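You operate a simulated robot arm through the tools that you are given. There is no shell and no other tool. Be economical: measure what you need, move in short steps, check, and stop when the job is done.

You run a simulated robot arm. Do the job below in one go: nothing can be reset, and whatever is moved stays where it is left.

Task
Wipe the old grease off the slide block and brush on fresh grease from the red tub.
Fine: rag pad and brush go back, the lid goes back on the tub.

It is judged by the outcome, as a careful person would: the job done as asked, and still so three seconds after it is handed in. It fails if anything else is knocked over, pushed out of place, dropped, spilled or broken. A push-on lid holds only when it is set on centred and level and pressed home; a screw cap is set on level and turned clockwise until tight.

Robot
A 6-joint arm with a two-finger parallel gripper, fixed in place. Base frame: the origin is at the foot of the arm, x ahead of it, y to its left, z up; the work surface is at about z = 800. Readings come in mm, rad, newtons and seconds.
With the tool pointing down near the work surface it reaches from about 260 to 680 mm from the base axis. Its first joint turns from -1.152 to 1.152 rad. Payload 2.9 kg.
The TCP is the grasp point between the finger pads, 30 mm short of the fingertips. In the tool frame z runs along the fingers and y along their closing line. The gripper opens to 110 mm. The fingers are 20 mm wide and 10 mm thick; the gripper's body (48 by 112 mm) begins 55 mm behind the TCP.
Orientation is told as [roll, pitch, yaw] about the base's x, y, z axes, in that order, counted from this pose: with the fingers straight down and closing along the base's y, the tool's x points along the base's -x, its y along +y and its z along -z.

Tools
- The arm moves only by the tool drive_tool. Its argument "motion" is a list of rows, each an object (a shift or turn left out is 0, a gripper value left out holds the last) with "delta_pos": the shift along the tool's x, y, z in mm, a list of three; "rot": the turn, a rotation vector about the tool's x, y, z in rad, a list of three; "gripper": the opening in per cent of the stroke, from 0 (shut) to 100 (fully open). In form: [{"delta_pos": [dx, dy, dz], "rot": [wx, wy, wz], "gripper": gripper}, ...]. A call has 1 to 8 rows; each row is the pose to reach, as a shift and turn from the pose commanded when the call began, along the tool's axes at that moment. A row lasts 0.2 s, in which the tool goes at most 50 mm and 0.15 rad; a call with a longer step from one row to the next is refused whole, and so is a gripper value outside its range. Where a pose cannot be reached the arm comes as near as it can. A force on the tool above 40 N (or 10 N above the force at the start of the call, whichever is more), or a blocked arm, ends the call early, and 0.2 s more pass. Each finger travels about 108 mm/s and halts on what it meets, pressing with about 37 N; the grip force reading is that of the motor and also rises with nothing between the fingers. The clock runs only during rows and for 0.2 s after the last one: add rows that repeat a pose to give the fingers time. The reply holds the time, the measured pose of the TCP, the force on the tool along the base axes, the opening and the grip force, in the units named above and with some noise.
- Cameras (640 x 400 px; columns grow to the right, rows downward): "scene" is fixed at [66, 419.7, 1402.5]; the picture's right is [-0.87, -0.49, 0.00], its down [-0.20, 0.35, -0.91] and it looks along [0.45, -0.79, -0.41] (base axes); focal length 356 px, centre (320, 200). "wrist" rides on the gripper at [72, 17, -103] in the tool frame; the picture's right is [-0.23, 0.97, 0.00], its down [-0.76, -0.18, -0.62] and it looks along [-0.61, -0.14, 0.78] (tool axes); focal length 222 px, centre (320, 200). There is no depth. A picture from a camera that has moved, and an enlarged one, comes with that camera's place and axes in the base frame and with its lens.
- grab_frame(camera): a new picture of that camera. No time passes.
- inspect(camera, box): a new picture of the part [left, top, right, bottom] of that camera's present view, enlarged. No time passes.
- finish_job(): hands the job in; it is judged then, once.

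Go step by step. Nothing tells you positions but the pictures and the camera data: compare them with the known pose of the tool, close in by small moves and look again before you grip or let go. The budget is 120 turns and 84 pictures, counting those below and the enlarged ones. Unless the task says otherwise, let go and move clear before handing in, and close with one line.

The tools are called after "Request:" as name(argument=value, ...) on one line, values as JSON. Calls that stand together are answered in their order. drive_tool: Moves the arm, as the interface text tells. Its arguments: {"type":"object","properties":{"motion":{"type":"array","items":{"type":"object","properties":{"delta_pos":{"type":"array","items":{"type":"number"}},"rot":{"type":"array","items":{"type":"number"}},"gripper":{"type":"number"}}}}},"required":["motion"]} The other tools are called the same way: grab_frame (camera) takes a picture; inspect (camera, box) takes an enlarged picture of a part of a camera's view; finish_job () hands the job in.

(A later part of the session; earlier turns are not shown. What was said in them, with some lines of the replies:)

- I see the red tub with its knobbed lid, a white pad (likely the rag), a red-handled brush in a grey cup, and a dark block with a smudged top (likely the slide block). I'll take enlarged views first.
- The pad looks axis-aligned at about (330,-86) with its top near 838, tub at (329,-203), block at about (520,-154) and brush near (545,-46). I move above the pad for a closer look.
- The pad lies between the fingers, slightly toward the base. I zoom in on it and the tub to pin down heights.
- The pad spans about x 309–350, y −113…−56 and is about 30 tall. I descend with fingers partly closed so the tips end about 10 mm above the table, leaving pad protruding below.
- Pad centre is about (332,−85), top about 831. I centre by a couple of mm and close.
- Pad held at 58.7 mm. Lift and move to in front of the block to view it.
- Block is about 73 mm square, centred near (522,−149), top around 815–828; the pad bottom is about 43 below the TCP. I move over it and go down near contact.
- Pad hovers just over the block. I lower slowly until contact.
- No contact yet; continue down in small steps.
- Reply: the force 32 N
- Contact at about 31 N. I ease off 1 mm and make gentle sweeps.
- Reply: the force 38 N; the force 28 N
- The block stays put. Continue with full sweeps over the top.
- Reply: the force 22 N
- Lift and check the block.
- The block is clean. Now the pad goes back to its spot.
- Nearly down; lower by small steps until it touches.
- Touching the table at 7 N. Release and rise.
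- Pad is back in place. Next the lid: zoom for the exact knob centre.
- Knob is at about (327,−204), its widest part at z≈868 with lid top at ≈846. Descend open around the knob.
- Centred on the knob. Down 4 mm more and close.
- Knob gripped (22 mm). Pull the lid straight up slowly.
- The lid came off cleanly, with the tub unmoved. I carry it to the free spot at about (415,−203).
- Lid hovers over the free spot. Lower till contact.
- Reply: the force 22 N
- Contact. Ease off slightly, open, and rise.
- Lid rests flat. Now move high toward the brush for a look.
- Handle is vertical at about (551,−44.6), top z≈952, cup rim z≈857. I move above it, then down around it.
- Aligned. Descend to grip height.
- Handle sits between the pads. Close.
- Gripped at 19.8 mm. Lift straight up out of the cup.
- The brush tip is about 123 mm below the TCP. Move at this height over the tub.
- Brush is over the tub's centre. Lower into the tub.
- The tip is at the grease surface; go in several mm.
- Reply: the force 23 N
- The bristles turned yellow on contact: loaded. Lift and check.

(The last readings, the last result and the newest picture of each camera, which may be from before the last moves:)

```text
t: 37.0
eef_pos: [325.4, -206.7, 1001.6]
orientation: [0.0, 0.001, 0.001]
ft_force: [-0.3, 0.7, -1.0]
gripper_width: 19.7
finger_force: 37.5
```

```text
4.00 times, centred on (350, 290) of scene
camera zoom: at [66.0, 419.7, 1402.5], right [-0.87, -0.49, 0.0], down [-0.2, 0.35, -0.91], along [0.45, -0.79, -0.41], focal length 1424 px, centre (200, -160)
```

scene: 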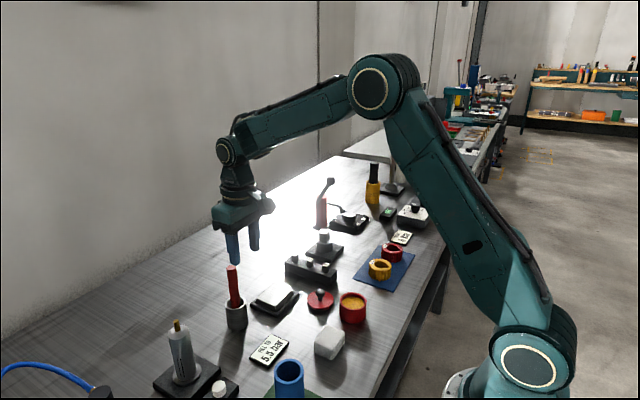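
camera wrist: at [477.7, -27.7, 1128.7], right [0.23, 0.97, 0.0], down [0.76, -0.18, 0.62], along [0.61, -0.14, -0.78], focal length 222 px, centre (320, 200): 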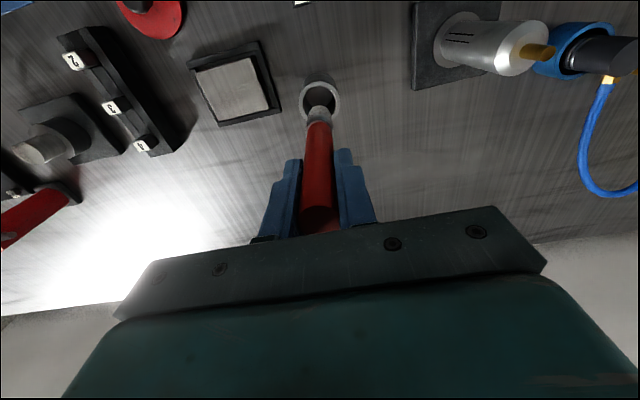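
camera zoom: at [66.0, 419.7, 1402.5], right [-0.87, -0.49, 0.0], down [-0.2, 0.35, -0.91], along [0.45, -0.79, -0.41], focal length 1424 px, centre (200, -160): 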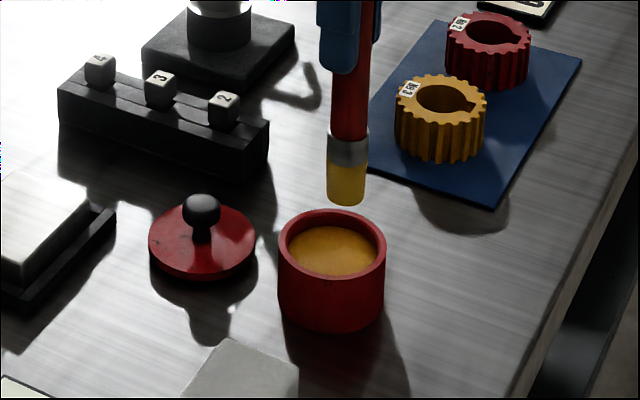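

Loaded well. Move above the block's near corner.

Request:
drive_tool(motion=[{"delta_pos": [-45, 8, 0]}, {"delta_pos": [-90, 16, 0]}, {"delta_pos": [-135, 24, 0]}, {"delta_pos": [-173.5, 32, 0]}, {"delta_pos": [-173.5, 32, 30]}, {"delta_pos": [-173.5, 32, 48]}])

Request:
inspect(camera="scene", box=[230, 220, 350, 320])

Request:
inspect(camera="wrist", box=[220, 50, 420, 210])

```text
t: 38.4
eef_pos: [500.2, -172.9, 954.6]
orientation: [0.0, -0.001, 0.0]
ft_force: [0.1, -0.2, -0.1]
gripper_width: 19.8
finger_force: 36.9
```

```text
4.00 times, centred on (290, 270) of scene
camera zoom: at [66.0, 419.7, 1402.5], right [-0.87, -0.49, 0.0], down [-0.2, 0.35, -0.91], along [0.45, -0.79, -0.41], focal length 1424 px, centre (440, -80)
```

zoom: 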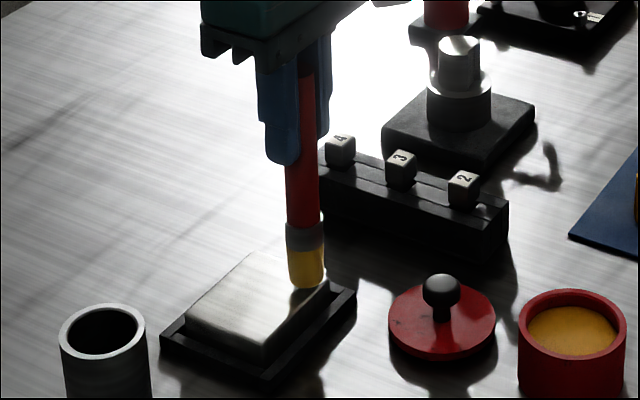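

```text
2.50 times, centred on (320, 130) of wrist
camera zoom: at [426.9, -155.8, 1058.4], right [0.23, 0.97, 0.0], down [0.76, -0.18, 0.62], along [0.61, -0.14, -0.78], focal length 555 px, centre (320, 375)
```

zoom: 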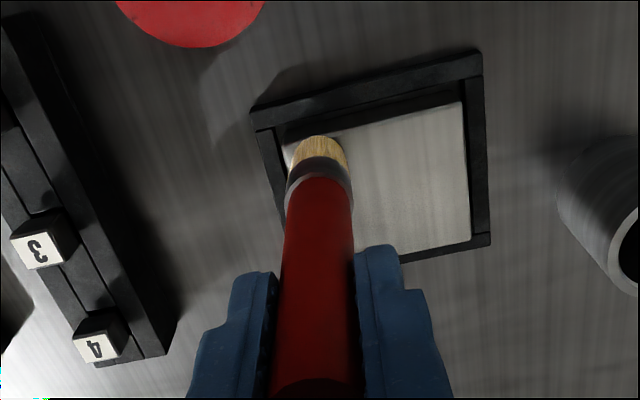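

Brush is over the block's corner. Lower to contact.

Request:
drive_tool(motion=[{"delta_pos": [0, 0, 1.5]}, {"delta_pos": [0, 0, 3]}, {"delta_pos": [0, 0, 4.5]}, {"delta_pos": [0, 0, 6]}])

```text
t: 39.4
eef_pos: [499.8, -170.9, 948.5]
orientation: [0.0, -0.002, 0.0]
ft_force: [-1.1, -1.5, 7.5]
gripper_width: 19.9
finger_force: 37.6
```

Light contact (7.5 N). Start brushing strokes.

Request:
drive_tool(motion=[{"delta_pos": [-12, 0, 0.3]}, {"delta_pos": [-24, 0, 0.3]}, {"delta_pos": [-36, 0, 0.3]}, {"delta_pos": [-45, 0, 0.3]}, {"delta_pos": [-45, 14, 0.3]}, {"delta_pos": [-33, 14, 0.3]}, {"delta_pos": [-21, 14, 0.3]}, {"delta_pos": [-9, 14, 0.3]}])

Request:
inspect(camera="scene", box=[230, 220, 350, 320])

```text
t: 41.2
eef_pos: [508.8, -158.6, 947.3]
orientation: [-0.001, 0.002, 0.0]
ft_force: [4.0, -0.8, 7.9]
gripper_width: 19.5
finger_force: 37.2
```

```text
4.00 times, centred on (290, 270) of scene
camera zoom: at [66.0, 419.7, 1402.5], right [-0.87, -0.49, 0.0], down [-0.2, 0.35, -0.91], along [0.45, -0.79, -0.41], focal length 1424 px, centre (440, -80)
```

zoom: 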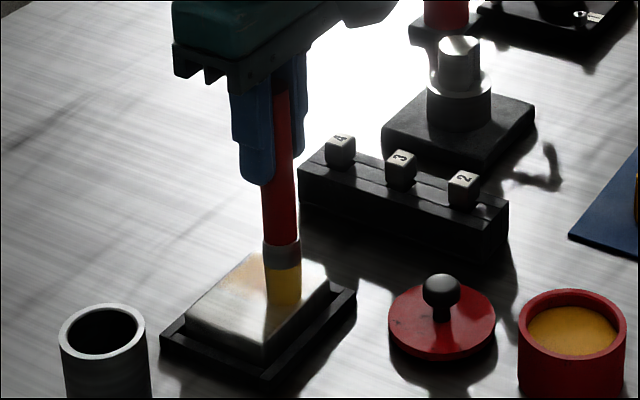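

Grease is being laid down. Continue the remaining passes.

Request:
drive_tool(motion=[{"delta_pos": [9, 0, 0]}, {"delta_pos": [9, 14, 0]}, {"delta_pos": [-3, 14, 0]}, {"delta_pos": [-15, 14, 0]}, {"delta_pos": [-27, 14, 0]}, {"delta_pos": [-36, 14, 0]}, {"delta_pos": [-36, 31, 0]}, {"delta_pos": [-24, 31, 0]}])

Request:
drive_tool(motion=[{"delta_pos": [12, 0, 0]}, {"delta_pos": [24, 0, 0]}, {"delta_pos": [33, 0, 0]}, {"delta_pos": [33, -8, 0]}, {"delta_pos": [21, -8, 0]}, {"delta_pos": [9, -8, 0]}, {"delta_pos": [-3, -8, 0]}, {"delta_pos": [-12, -8, 0]}])

Request:
inspect(camera="scene", box=[230, 220, 350, 320])

```text
t: 43.0
eef_pos: [533.3, -124.6, 946.6]
orientation: [0.001, 0.0, 0.0]
ft_force: [-0.3, -0.1, -0.9]
gripper_width: 19.9
finger_force: 37.0
```

```text
t: 44.8
eef_pos: [545.0, -135.0, 947.6]
orientation: [0.0, 0.001, 0.001]
ft_force: [0.2, -0.2, 1.4]
gripper_width: 19.6
finger_force: 37.0
```

```text
4.00 times, centred on (290, 270) of scene
camera zoom: at [66.0, 419.7, 1402.5], right [-0.87, -0.49, 0.0], down [-0.2, 0.35, -0.91], along [0.45, -0.79, -0.41], focal length 1424 px, centre (440, -80)
```

zoom: 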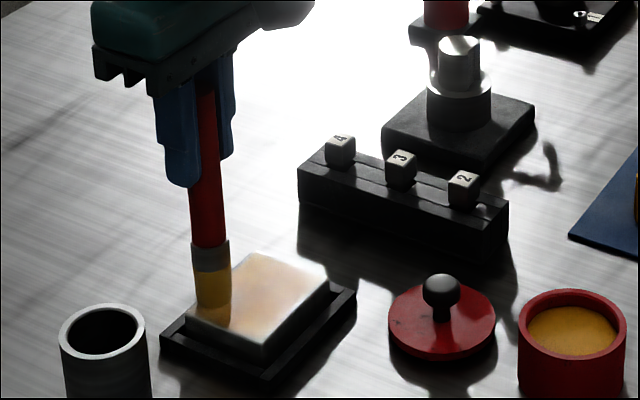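

The film shows but contact has faded. I lower 0.8 mm and repeat all passes.

Request:
drive_tool(motion=[{"delta_pos": [0, 9, 0.8]}, {"delta_pos": [12, 9, 0.8]}, {"delta_pos": [24, 9, 0.8]}, {"delta_pos": [36, 9, 0.8]}, {"delta_pos": [46, 9, 0.8]}, {"delta_pos": [46, -3, 0.8]}, {"delta_pos": [34, -3, 0.8]}, {"delta_pos": [22, -3, 0.8]}])

Request:
drive_tool(motion=[{"delta_pos": [-12, 0, 0]}, {"delta_pos": [-22, 0, 0]}, {"delta_pos": [-22, -12, 0]}, {"delta_pos": [-10, -12, 0]}, {"delta_pos": [2, -12, 0]}, {"delta_pos": [14, -12, 0]}, {"delta_pos": [24, -12, 0]}, {"delta_pos": [24, -23, 0]}])

Request:
drive_tool(motion=[{"delta_pos": [-12, 0, 0]}, {"delta_pos": [-24, 0, 0]}, {"delta_pos": [-36, 0, 0]}, {"delta_pos": [-46, 0, 0]}, {"delta_pos": [-46, -11, 0]}, {"delta_pos": [-34, -11, 0]}, {"delta_pos": [-22, -11, 0]}, {"delta_pos": [-8, -11, 0]}])

Request:
inspect(camera="scene", box=[230, 220, 350, 320])

```text
t: 46.6
eef_pos: [523.1, -137.7, 946.3]
orientation: [0.0, 0.0, -0.001]
ft_force: [-4.1, 1.8, 10.5]
gripper_width: 19.6
finger_force: 36.7
```

```text
t: 48.4
eef_pos: [496.4, -161.8, 946.9]
orientation: [0.001, 0.0, 0.0]
ft_force: [1.0, -0.2, 0.5]
gripper_width: 19.7
finger_force: 38.0
```

```text
t: 50.2
eef_pos: [505.9, -171.9, 945.8]
orientation: [0.0, 0.0, 0.0]
ft_force: [0.3, -1.1, 0.5]
gripper_width: 19.7
finger_force: 37.4
```

```text
4.00 times, centred on (290, 270) of scene
camera zoom: at [66.0, 419.7, 1402.5], right [-0.87, -0.49, 0.0], down [-0.2, 0.35, -0.91], along [0.45, -0.79, -0.41], focal length 1424 px, centre (440, -80)
```

zoom: 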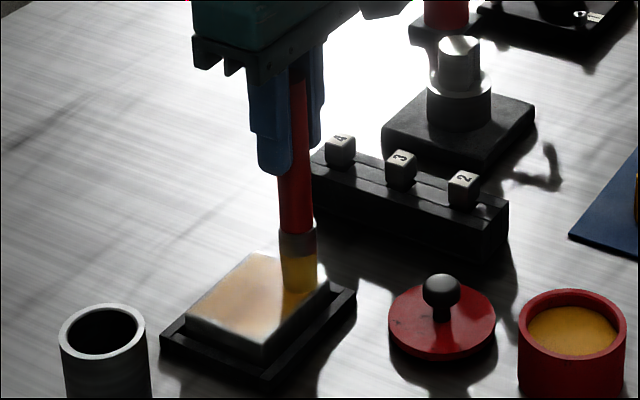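

Lift and inspect coverage.

Request:
drive_tool(motion=[{"delta_pos": [0, 0, -20]}, {"delta_pos": [10, 0, -50]}, {"delta_pos": [50, 0, -60]}])

Request:
inspect(camera="scene", box=[250, 270, 310, 320])

Request:
inspect(camera="wrist", box=[240, 60, 440, 210])

```text
t: 51.0
eef_pos: [457.3, -172.9, 1005.4]
orientation: [-0.001, 0.0, 0.001]
ft_force: [-0.1, -0.5, -1.0]
gripper_width: 19.9
finger_force: 36.9
```

```text
8.00 times, centred on (280, 295) of scene
camera zoom: at [66.0, 419.7, 1402.5], right [-0.87, -0.49, 0.0], down [-0.2, 0.35, -0.91], along [0.45, -0.79, -0.41], focal length 2848 px, centre (640, -560)
```

zoom: 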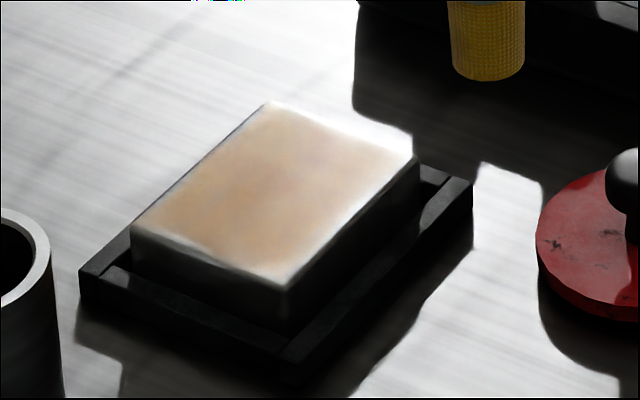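

```text
2.67 times, centred on (340, 135) of wrist
camera zoom: at [383.9, -155.9, 1108.7], right [0.23, 0.97, 0.0], down [0.76, -0.18, 0.62], along [0.61, -0.14, -0.78], focal length 592 px, centre (267, 373)
```

zoom: 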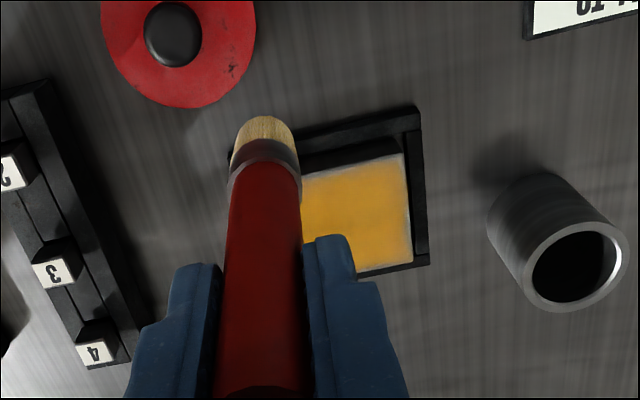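

Coverage looks good. Now move above the cup; the block will be viewed fully from there.

Request:
drive_tool(motion=[{"delta_pos": [-10, 35, -15]}, {"delta_pos": [-35, 70, -24]}, {"delta_pos": [-65, 100, -24]}, {"delta_pos": [-94, 127, -24]}, {"delta_pos": [-94, 127, -24]}])

Request:
inspect(camera="wrist", box=[170, 20, 370, 160])

Request:
inspect(camera="scene", box=[200, 220, 300, 340])

```text
t: 52.2
eef_pos: [553.2, -43.9, 1029.0]
orientation: [-0.002, -0.001, -0.001]
ft_force: [0.3, 0.4, -0.3]
gripper_width: 19.7
finger_force: 36.6
```

```text
2.86 times, centred on (270, 90) of wrist
camera zoom: at [478.7, -27.7, 1133.2], right [0.23, 0.97, 0.0], down [0.76, -0.18, 0.62], along [0.61, -0.14, -0.78], focal length 635 px, centre (463, 514)
```

zoom: 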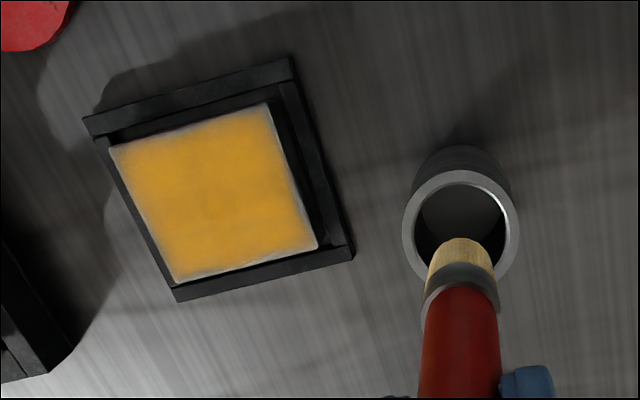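

```text
3.33 times, centred on (250, 280) of scene
camera zoom: at [66.0, 419.7, 1402.5], right [-0.87, -0.49, 0.0], down [-0.2, 0.35, -0.91], along [0.45, -0.79, -0.41], focal length 1187 px, centre (553, -67)
```

zoom: 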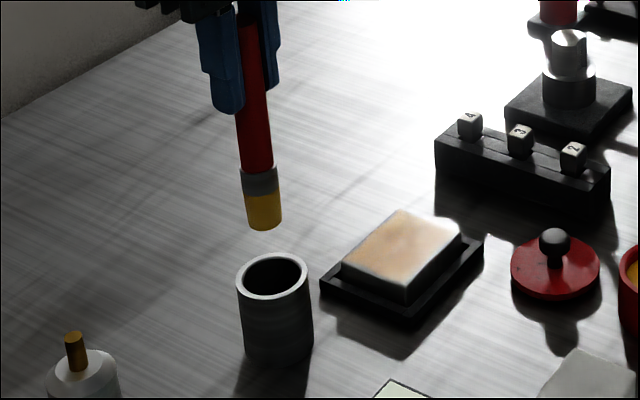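

Block fully coated. The brush is aligned at its original position over the cup; descend.

Request:
drive_tool(motion=[{"delta_pos": [0, 0, 20]}, {"delta_pos": [0, 0, 40]}, {"delta_pos": [0, 0, 50]}])

Request:
inspect(camera="wrist", box=[260, 60, 380, 160])

Request:
inspect(camera="scene", box=[200, 250, 270, 340])

```text
t: 53.0
eef_pos: [551.0, -44.4, 979.4]
orientation: [-0.001, 0.0, -0.001]
ft_force: [-0.7, -0.4, 0.2]
gripper_width: 19.7
finger_force: 36.8
```

```text
4.00 times, centred on (320, 110) of wrist
camera zoom: at [477.4, -28.1, 1083.7], right [0.23, 0.97, 0.0], down [0.76, -0.18, 0.62], along [0.61, -0.14, -0.78], focal length 888 px, centre (320, 560)
```

zoom: 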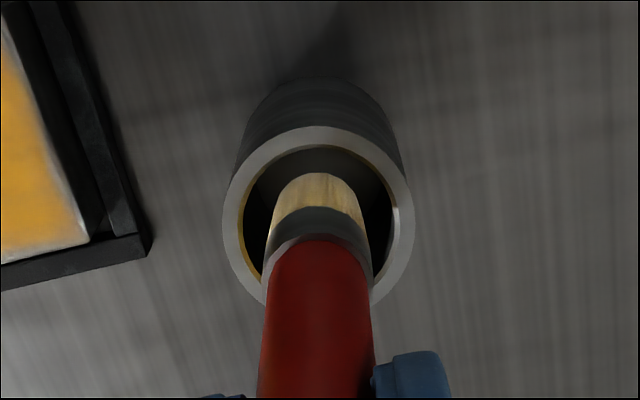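

```text
4.44 times, centred on (235, 295) of scene
camera zoom: at [66.0, 419.7, 1402.5], right [-0.87, -0.49, 0.0], down [-0.2, 0.35, -0.91], along [0.45, -0.79, -0.41], focal length 1582 px, centre (698, -222)
```

zoom: 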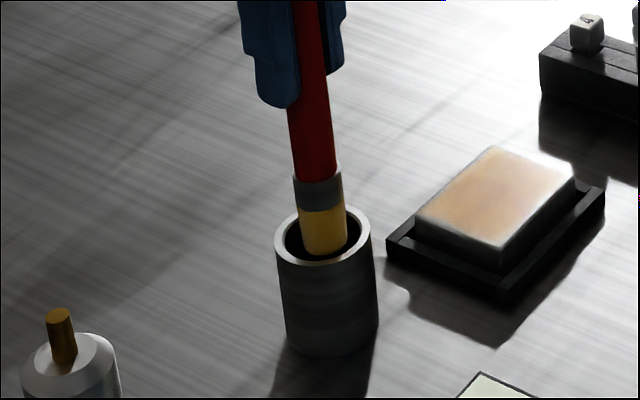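

Aligned with the cup opening. Continue down.

Request:
drive_tool(motion=[{"delta_pos": [0, 0, 20]}, {"delta_pos": [0, 0, 38]}, {"delta_pos": [0, 0, 48]}, {"delta_pos": [0, 0, 51]}, {"delta_pos": [0, 0, 53]}])

```text
t: 54.2
eef_pos: [551.4, -44.8, 929.1]
orientation: [0.001, -0.003, -0.002]
ft_force: [-2.6, -1.9, 14.9]
gripper_width: 20.0
finger_force: 37.1
```

Contact a bit early; check visually before releasing.

Request:
inspect(camera="wrist", box=[240, 60, 400, 200])

Request:
inspect(camera="scene", box=[200, 240, 270, 340])

```text
2.86 times, centred on (320, 130) of wrist
camera zoom: at [476.9, -28.3, 1032.7], right [0.23, 0.97, 0.0], down [0.76, -0.18, 0.63], along [0.61, -0.14, -0.78], focal length 635 px, centre (320, 400)
```

zoom: 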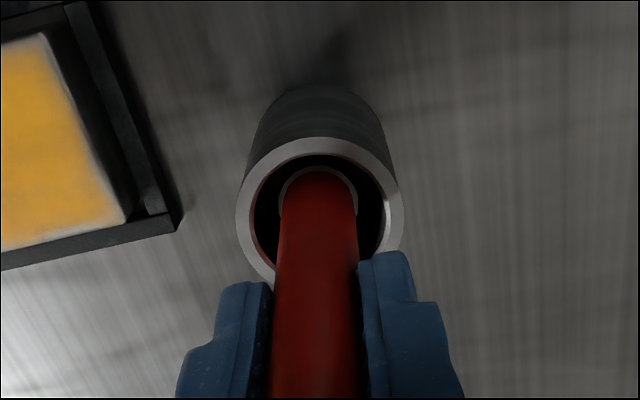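

```text
4.00 times, centred on (235, 290) of scene
camera zoom: at [65.7, 419.7, 1402.5], right [-0.87, -0.49, 0.0], down [-0.2, 0.35, -0.91], along [0.45, -0.79, -0.41], focal length 1424 px, centre (660, -160)
```

zoom: 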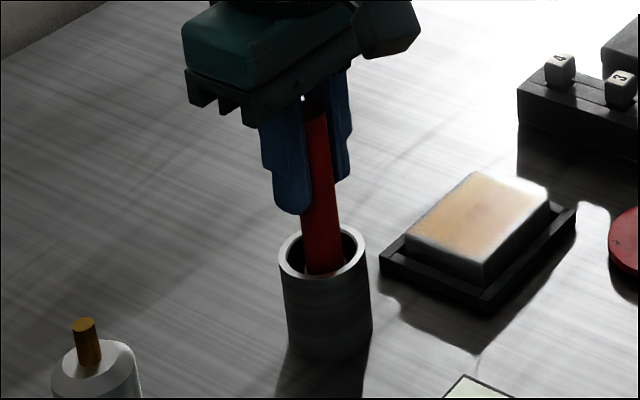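

The brush is seated. Ease off, open and retreat straight up.

Request:
drive_tool(motion=[{"delta_pos": [0, 0, -0.7]}, {"delta_pos": [0, 0, -0.7], "gripper": 45}, {"delta_pos": [0, 0, -0.7], "gripper": 45}, {"delta_pos": [0, 0, -0.7], "gripper": 45}, {"delta_pos": [0, 0, -30], "gripper": 45}, {"delta_pos": [0, 0, -70], "gripper": 45}, {"delta_pos": [0, 0, -95], "gripper": 45}])

Request:
inspect(camera="scene", box=[200, 240, 270, 340])

```text
t: 55.8
eef_pos: [550.2, -44.9, 1023.5]
orientation: [0.001, 0.001, 0.001]
ft_force: [0.2, -0.4, 1.2]
gripper_width: 49.6
finger_force: 0.0
```

```text
4.00 times, centred on (235, 290) of scene
camera zoom: at [66.0, 419.7, 1402.5], right [-0.87, -0.49, 0.0], down [-0.2, 0.35, -0.91], along [0.45, -0.79, -0.41], focal length 1424 px, centre (660, -160)
```

zoom: 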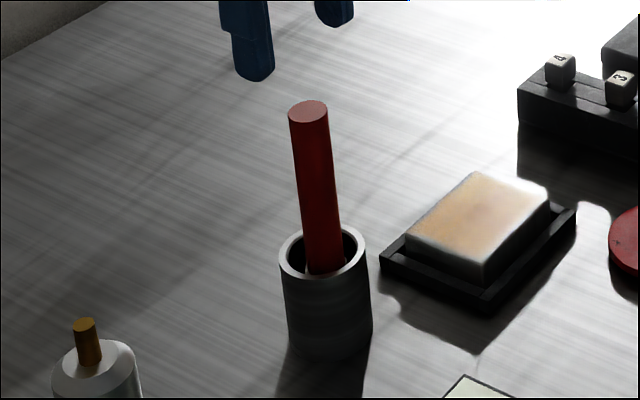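

Brush stands in its cup. Now go above the lid.

Request:
drive_tool(motion=[{"delta_pos": [28, -33, -10]}, {"delta_pos": [56, -66, -10]}, {"delta_pos": [84, -99, 0]}, {"delta_pos": [110, -130, 20]}, {"delta_pos": [136, -158.3, 50]}, {"delta_pos": [136, -158.3, 92]}])

Request:
inspect(camera="wrist", box=[240, 60, 400, 180])

```text
t: 57.2
eef_pos: [414.6, -201.8, 930.8]
orientation: [0.0, -0.002, 0.0]
ft_force: [-0.8, -0.4, 1.2]
gripper_width: 49.4
finger_force: 0.1
```

```text
3.33 times, centred on (320, 120) of wrist
camera zoom: at [341.6, -184.8, 1034.1], right [0.23, 0.97, 0.0], down [0.76, -0.18, 0.62], along [0.61, -0.14, -0.78], focal length 740 px, centre (320, 467)
```

zoom: 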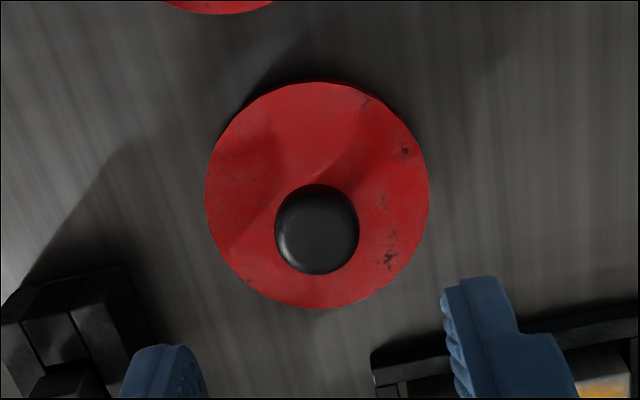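

Knob is under the TCP. Descend to the same grip height and close.

Request:
drive_tool(motion=[{"delta_pos": [0, 0, 40]}, {"delta_pos": [0, 0, 75]}, {"delta_pos": [0, 0, 85]}, {"delta_pos": [0, 0, 85], "gripper": 10}, {"delta_pos": [0, 0, 85], "gripper": 10}, {"delta_pos": [0, 0, 85], "gripper": 10}])

```text
t: 58.6
eef_pos: [414.5, -204.1, 845.3]
orientation: [0.0, -0.001, -0.001]
ft_force: [-0.1, -0.4, -0.3]
gripper_width: 22.1
finger_force: 36.9
```

Gripped (22 mm). Lift and carry back over the tub, hovering for a check.

Request:
drive_tool(motion=[{"delta_pos": [0, 0, -30]}, {"delta_pos": [0, 0, -70]}, {"delta_pos": [44, 0, -80]}, {"delta_pos": [88, 0, -80]}, {"delta_pos": [88, 0, -60]}])

Request:
inspect(camera="scene", box=[310, 250, 390, 340])

Request:
inspect(camera="wrist", box=[240, 60, 400, 220])

```text
t: 59.8
eef_pos: [325.6, -204.0, 905.6]
orientation: [0.001, 0.002, 0.0]
ft_force: [-0.1, 1.0, -0.8]
gripper_width: 22.0
finger_force: 37.5
```

```text
4.44 times, centred on (350, 295) of scene
camera zoom: at [66.0, 419.7, 1402.5], right [-0.87, -0.49, 0.0], down [-0.2, 0.35, -0.91], along [0.45, -0.79, -0.41], focal length 1582 px, centre (187, -222)
```

zoom: 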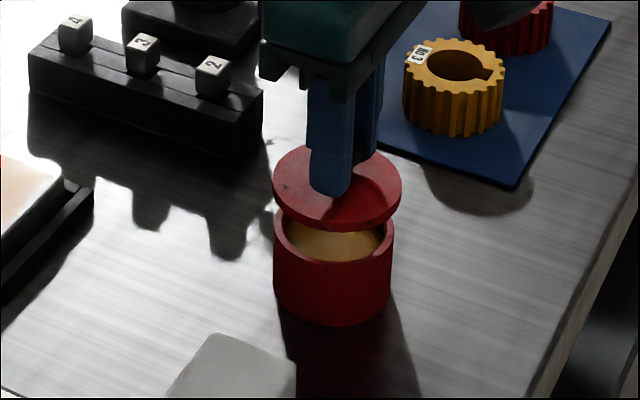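

```text
2.50 times, centred on (320, 140) of wrist
camera zoom: at [252.6, -187.3, 1009.9], right [0.23, 0.97, 0.0], down [0.76, -0.18, 0.62], along [0.61, -0.14, -0.78], focal length 555 px, centre (320, 350)
```

zoom: 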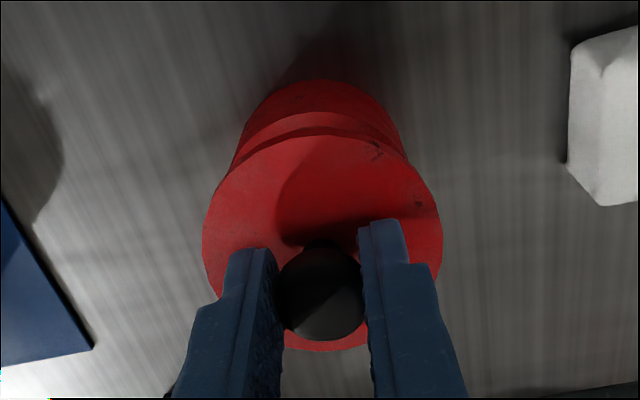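

Aligned with the tub. Lower to just above seating, then press.

Request:
drive_tool(motion=[{"delta_pos": [0, 0, 10]}, {"delta_pos": [0, 0, 16]}, {"delta_pos": [0, 0, 19]}, {"delta_pos": [0, 0, 21]}])

Request:
inspect(camera="scene", box=[310, 250, 390, 340])

```text
t: 60.8
eef_pos: [325.9, -203.5, 885.2]
orientation: [0.001, 0.001, 0.0]
ft_force: [-0.9, -0.6, -0.2]
gripper_width: 21.9
finger_force: 37.4
```

```text
4.44 times, centred on (350, 295) of scene
camera zoom: at [66.0, 419.7, 1402.5], right [-0.87, -0.49, 0.0], down [-0.2, 0.35, -0.91], along [0.45, -0.79, -0.41], focal length 1582 px, centre (187, -222)
```

zoom: 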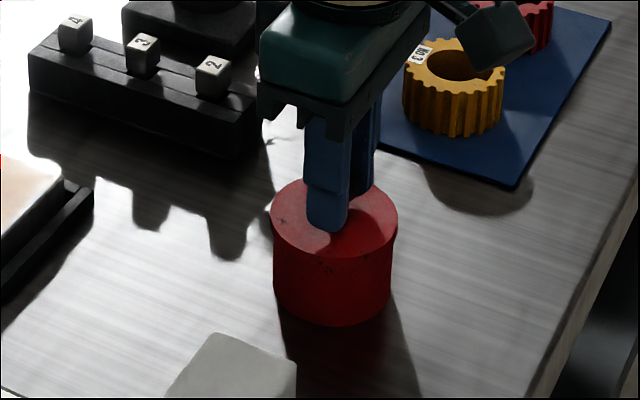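

Centred. Press in small steps.

Request:
drive_tool(motion=[{"delta_pos": [0, 0, 1]}, {"delta_pos": [0, 0, 2]}, {"delta_pos": [0, 0, 3]}])

```text
t: 61.6
eef_pos: [327.8, -203.2, 881.1]
orientation: [0.001, -0.001, 0.002]
ft_force: [0.0, -0.2, 3.8]
gripper_width: 22.2
finger_force: 37.4
```

Request:
drive_tool(motion=[{"delta_pos": [0, 0, 1]}, {"delta_pos": [0, 0, 2]}, {"delta_pos": [0, 0, 2.5]}, {"delta_pos": [0, 0, 3]}])

```text
t: 62.6
eef_pos: [328.0, -202.9, 879.3]
orientation: [-0.001, -0.002, -0.001]
ft_force: [-2.8, 4.4, 28.0]
gripper_width: 22.1
finger_force: 36.6
```

28 N on. Press slightly more for certainty.

Request:
drive_tool(motion=[{"delta_pos": [0, 0, 0.5]}, {"delta_pos": [0, 0, 1]}, {"delta_pos": [0, 0, 1]}])

Request:
inspect(camera="scene", box=[310, 250, 390, 340])

```text
t: 63.4
eef_pos: [327.1, -202.4, 878.6]
orientation: [-0.001, -0.001, 0.001]
ft_force: [-0.5, 3.5, 26.9]
gripper_width: 22.0
finger_force: 36.6
```

```text
4.44 times, centred on (350, 295) of scene
camera zoom: at [65.7, 419.9, 1402.5], right [-0.87, -0.49, 0.0], down [-0.2, 0.35, -0.91], along [0.45, -0.79, -0.41], focal length 1582 px, centre (187, -222)
```

zoom: 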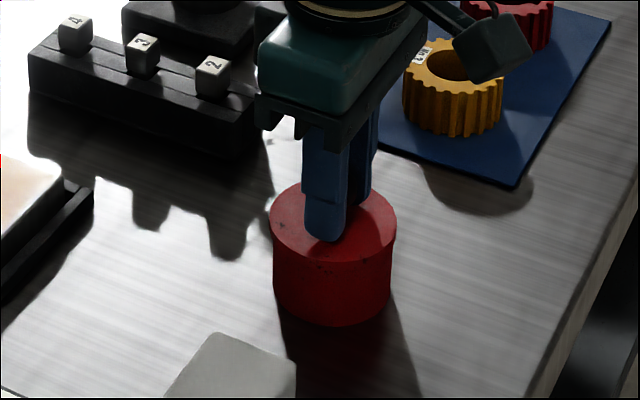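

The force plateaued (knob may slip in the grip). I'll release, rise, and press the knob top with closed fingers.

Request:
drive_tool(motion=[{"delta_pos": [0, 0, -1]}, {"delta_pos": [0, 0, -2.5], "gripper": 45}, {"delta_pos": [0, 0, -2.5], "gripper": 45}, {"delta_pos": [0, 0, -40], "gripper": 45}, {"delta_pos": [0, 0, -50], "gripper": 0}, {"delta_pos": [0, 0, -50], "gripper": 0}, {"delta_pos": [0, 0, -50], "gripper": 0}])

Request:
inspect(camera="scene", box=[310, 250, 390, 340])

Request:
inspect(camera="wrist", box=[240, 60, 400, 200])

```text
t: 65.0
eef_pos: [327.3, -204.9, 929.4]
orientation: [0.0, -0.002, 0.0]
ft_force: [0.4, 0.7, -0.4]
gripper_width: 0.0
finger_force: 36.8
```

```text
4.44 times, centred on (350, 295) of scene
camera zoom: at [66.0, 419.7, 1402.5], right [-0.87, -0.49, 0.0], down [-0.2, 0.35, -0.91], along [0.45, -0.79, -0.41], focal length 1582 px, centre (187, -222)
```

zoom: 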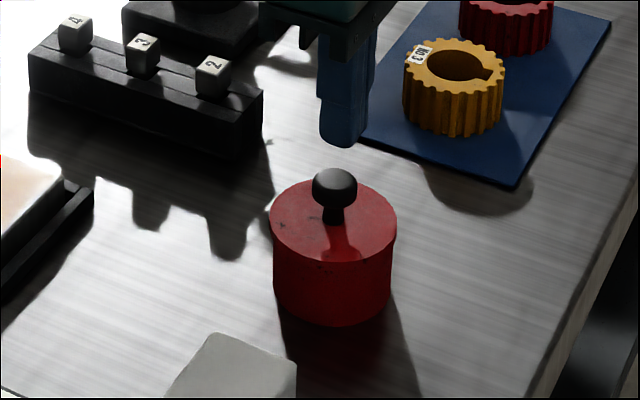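

```text
2.86 times, centred on (320, 130) of wrist
camera zoom: at [253.4, -187.2, 1032.4], right [0.23, 0.97, 0.0], down [0.76, -0.18, 0.62], along [0.61, -0.14, -0.78], focal length 635 px, centre (320, 400)
```

zoom: 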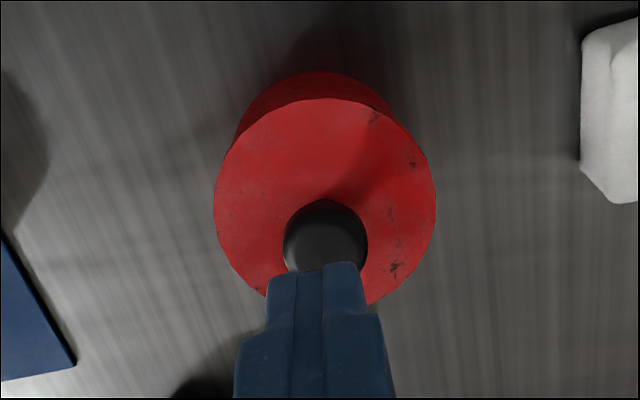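

Lid sits level and centred. Press the knob top with the closed fingertips.

Request:
drive_tool(motion=[{"delta_pos": [0, 0, 8]}, {"delta_pos": [0, 0, 15]}, {"delta_pos": [0, 0, 18]}, {"delta_pos": [0, 0, 20]}, {"delta_pos": [0, 0, 21]}])

```text
t: 66.2
eef_pos: [327.2, -203.2, 907.1]
orientation: [0.0, 0.001, 0.0]
ft_force: [0.1, 0.2, 0.3]
gripper_width: 0.0
finger_force: 37.2
```

Request:
drive_tool(motion=[{"delta_pos": [0, 0, 1]}, {"delta_pos": [0, 0, 2]}, {"delta_pos": [0, 0, 3]}, {"delta_pos": [0, 0, 4]}, {"delta_pos": [0, 0, 5]}, {"delta_pos": [0, 0, 6]}, {"delta_pos": [0, 0, 7]}, {"delta_pos": [0, 0, 8]}])

```text
t: 67.9
eef_pos: [327.2, -202.7, 901.4]
orientation: [-0.004, -0.001, -0.003]
ft_force: [-2.0, 1.1, 7.2]
gripper_width: 0.1
finger_force: 37.0
stopped in row 8: the force on the tool passed its limit (the readings are from after the stop); the commanded pose is now the measured one
```

Pressed to the 40 N limit, so it is home. Retreat up and check everything.

Request:
drive_tool(motion=[{"delta_pos": [0, 0, -15]}, {"delta_pos": [0, 0, -55]}, {"delta_pos": [0, 0, -100]}, {"delta_pos": [0, 0, -145]}, {"delta_pos": [0, 0, -185]}, {"delta_pos": [0, 0, -220]}, {"delta_pos": [0, 0, -220]}])

Request:
inspect(camera="scene", box=[200, 250, 400, 375])

Request:
grab_frame(camera="wrist")

Request:
inspect(camera="scene", box=[320, 280, 380, 330])

```text
t: 69.5
eef_pos: [327.1, -202.0, 1121.0]
orientation: [-0.002, 0.0, -0.002]
ft_force: [-0.1, -0.5, 0.5]
gripper_width: 0.3
finger_force: 37.1
```

```text
3.20 times, centred on (300, 312) of scene
camera zoom: at [66.0, 419.7, 1402.5], right [-0.87, -0.49, 0.0], down [-0.2, 0.35, -0.91], along [0.45, -0.79, -0.41], focal length 1139 px, centre (384, -160)
```

zoom: 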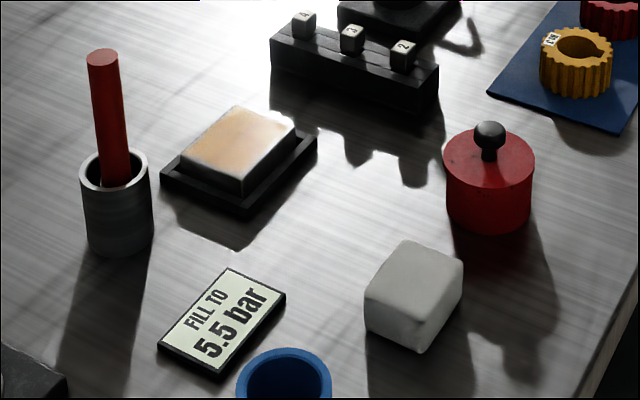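

```text
20 pictures are left
camera wrist: at [253.5, -183.9, 1224.3], right [0.23, 0.97, 0.0], down [0.76, -0.18, 0.62], along [0.61, -0.14, -0.78], focal length 222 px, centre (320, 200)
```

wrist: 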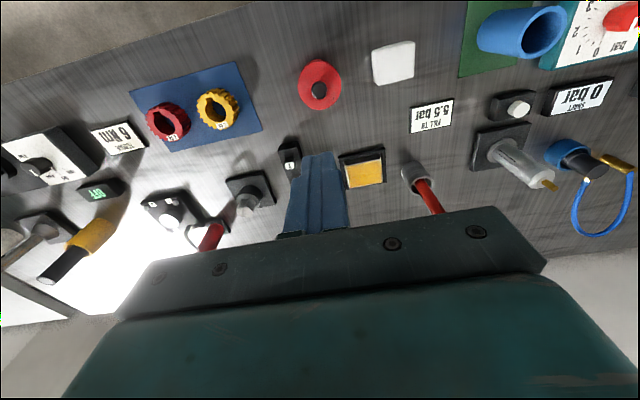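

```text
8.00 times, centred on (350, 305) of scene
camera zoom: at [66.0, 419.7, 1402.5], right [-0.87, -0.49, 0.0], down [-0.2, 0.35, -0.91], along [0.45, -0.79, -0.41], focal length 2848 px, centre (80, -640)
```

zoom: 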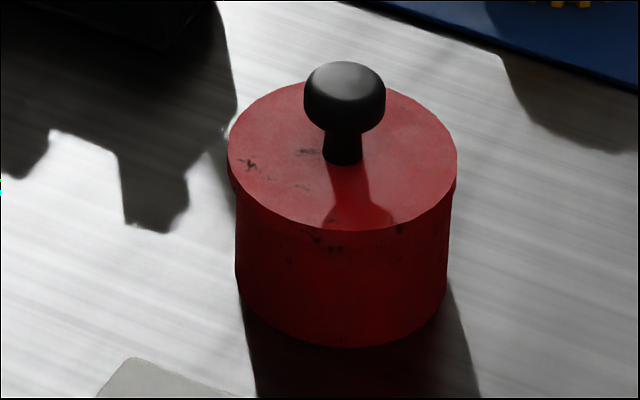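

Everything is in place. I want to verify the lid's centring against the first view, so I look at it from the same wrist pose as before.

Request:
drive_tool(motion=[{"delta_pos": [-4, 3, 40], "gripper": 50}, {"delta_pos": [-4, 3, 85], "gripper": 50}, {"delta_pos": [-4, 3, 125], "gripper": 50}, {"delta_pos": [-4, 3, 160], "gripper": 50}])

Request:
inspect(camera="wrist", box=[260, 60, 380, 160])

```text
t: 70.5
eef_pos: [330.5, -199.6, 959.3]
orientation: [-0.002, -0.002, -0.001]
ft_force: [0.0, 0.2, -0.8]
gripper_width: 55.0
finger_force: 0.1
```

```text
4.00 times, centred on (320, 110) of wrist
camera zoom: at [257.1, -183.4, 1064.7], right [0.23, 0.97, 0.0], down [0.76, -0.18, 0.62], along [0.61, -0.14, -0.78], focal length 888 px, centre (320, 560)
```

zoom: 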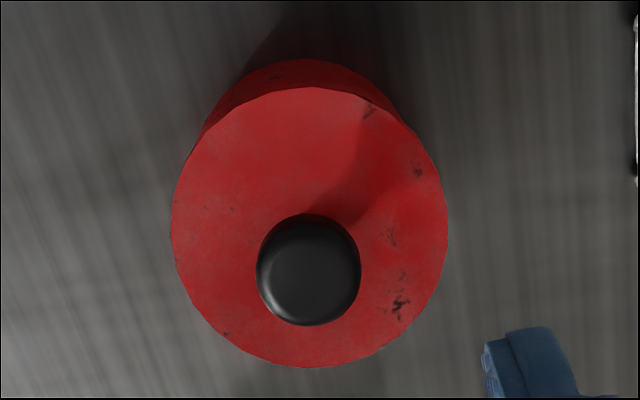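

The lid is level, at its original height with its skirt over the rim, and within about 1.5 mm of its first position, so it's seated. I rise clear and hand in.

Request:
drive_tool(motion=[{"delta_pos": [0, 0, -45]}, {"delta_pos": [0, 0, -90]}, {"delta_pos": [0, 0, -135]}, {"delta_pos": [0, 0, -180]}, {"delta_pos": [0, 0, -180]}])

Request:
inspect(camera="scene", box=[200, 230, 420, 375])

```text
t: 71.7
eef_pos: [331.3, -199.9, 1142.9]
orientation: [-0.003, -0.003, 0.0]
ft_force: [0.3, 0.0, -0.1]
gripper_width: 55.0
finger_force: 0.1
```

```text
2.76 times, centred on (310, 302) of scene
camera zoom: at [66.0, 419.7, 1402.5], right [-0.87, -0.49, 0.0], down [-0.2, 0.35, -0.91], along [0.45, -0.79, -0.41], focal length 982 px, centre (348, -83)
```

zoom: 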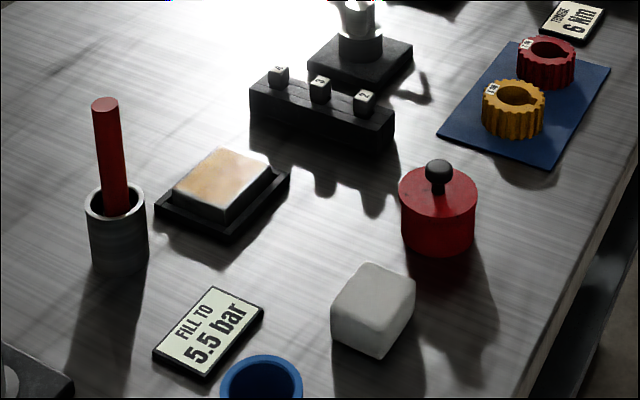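

Everything is in its place and the arm is clear, so I hand in.

Request:
finish_job()

```text
The job is handed in.
```

I wiped the old grease off the slide block and brushed on fresh grease from the red tub. The rag pad and brush are back in place, and the lid is pressed home on the tub, about 1.5 mm off its original centring.
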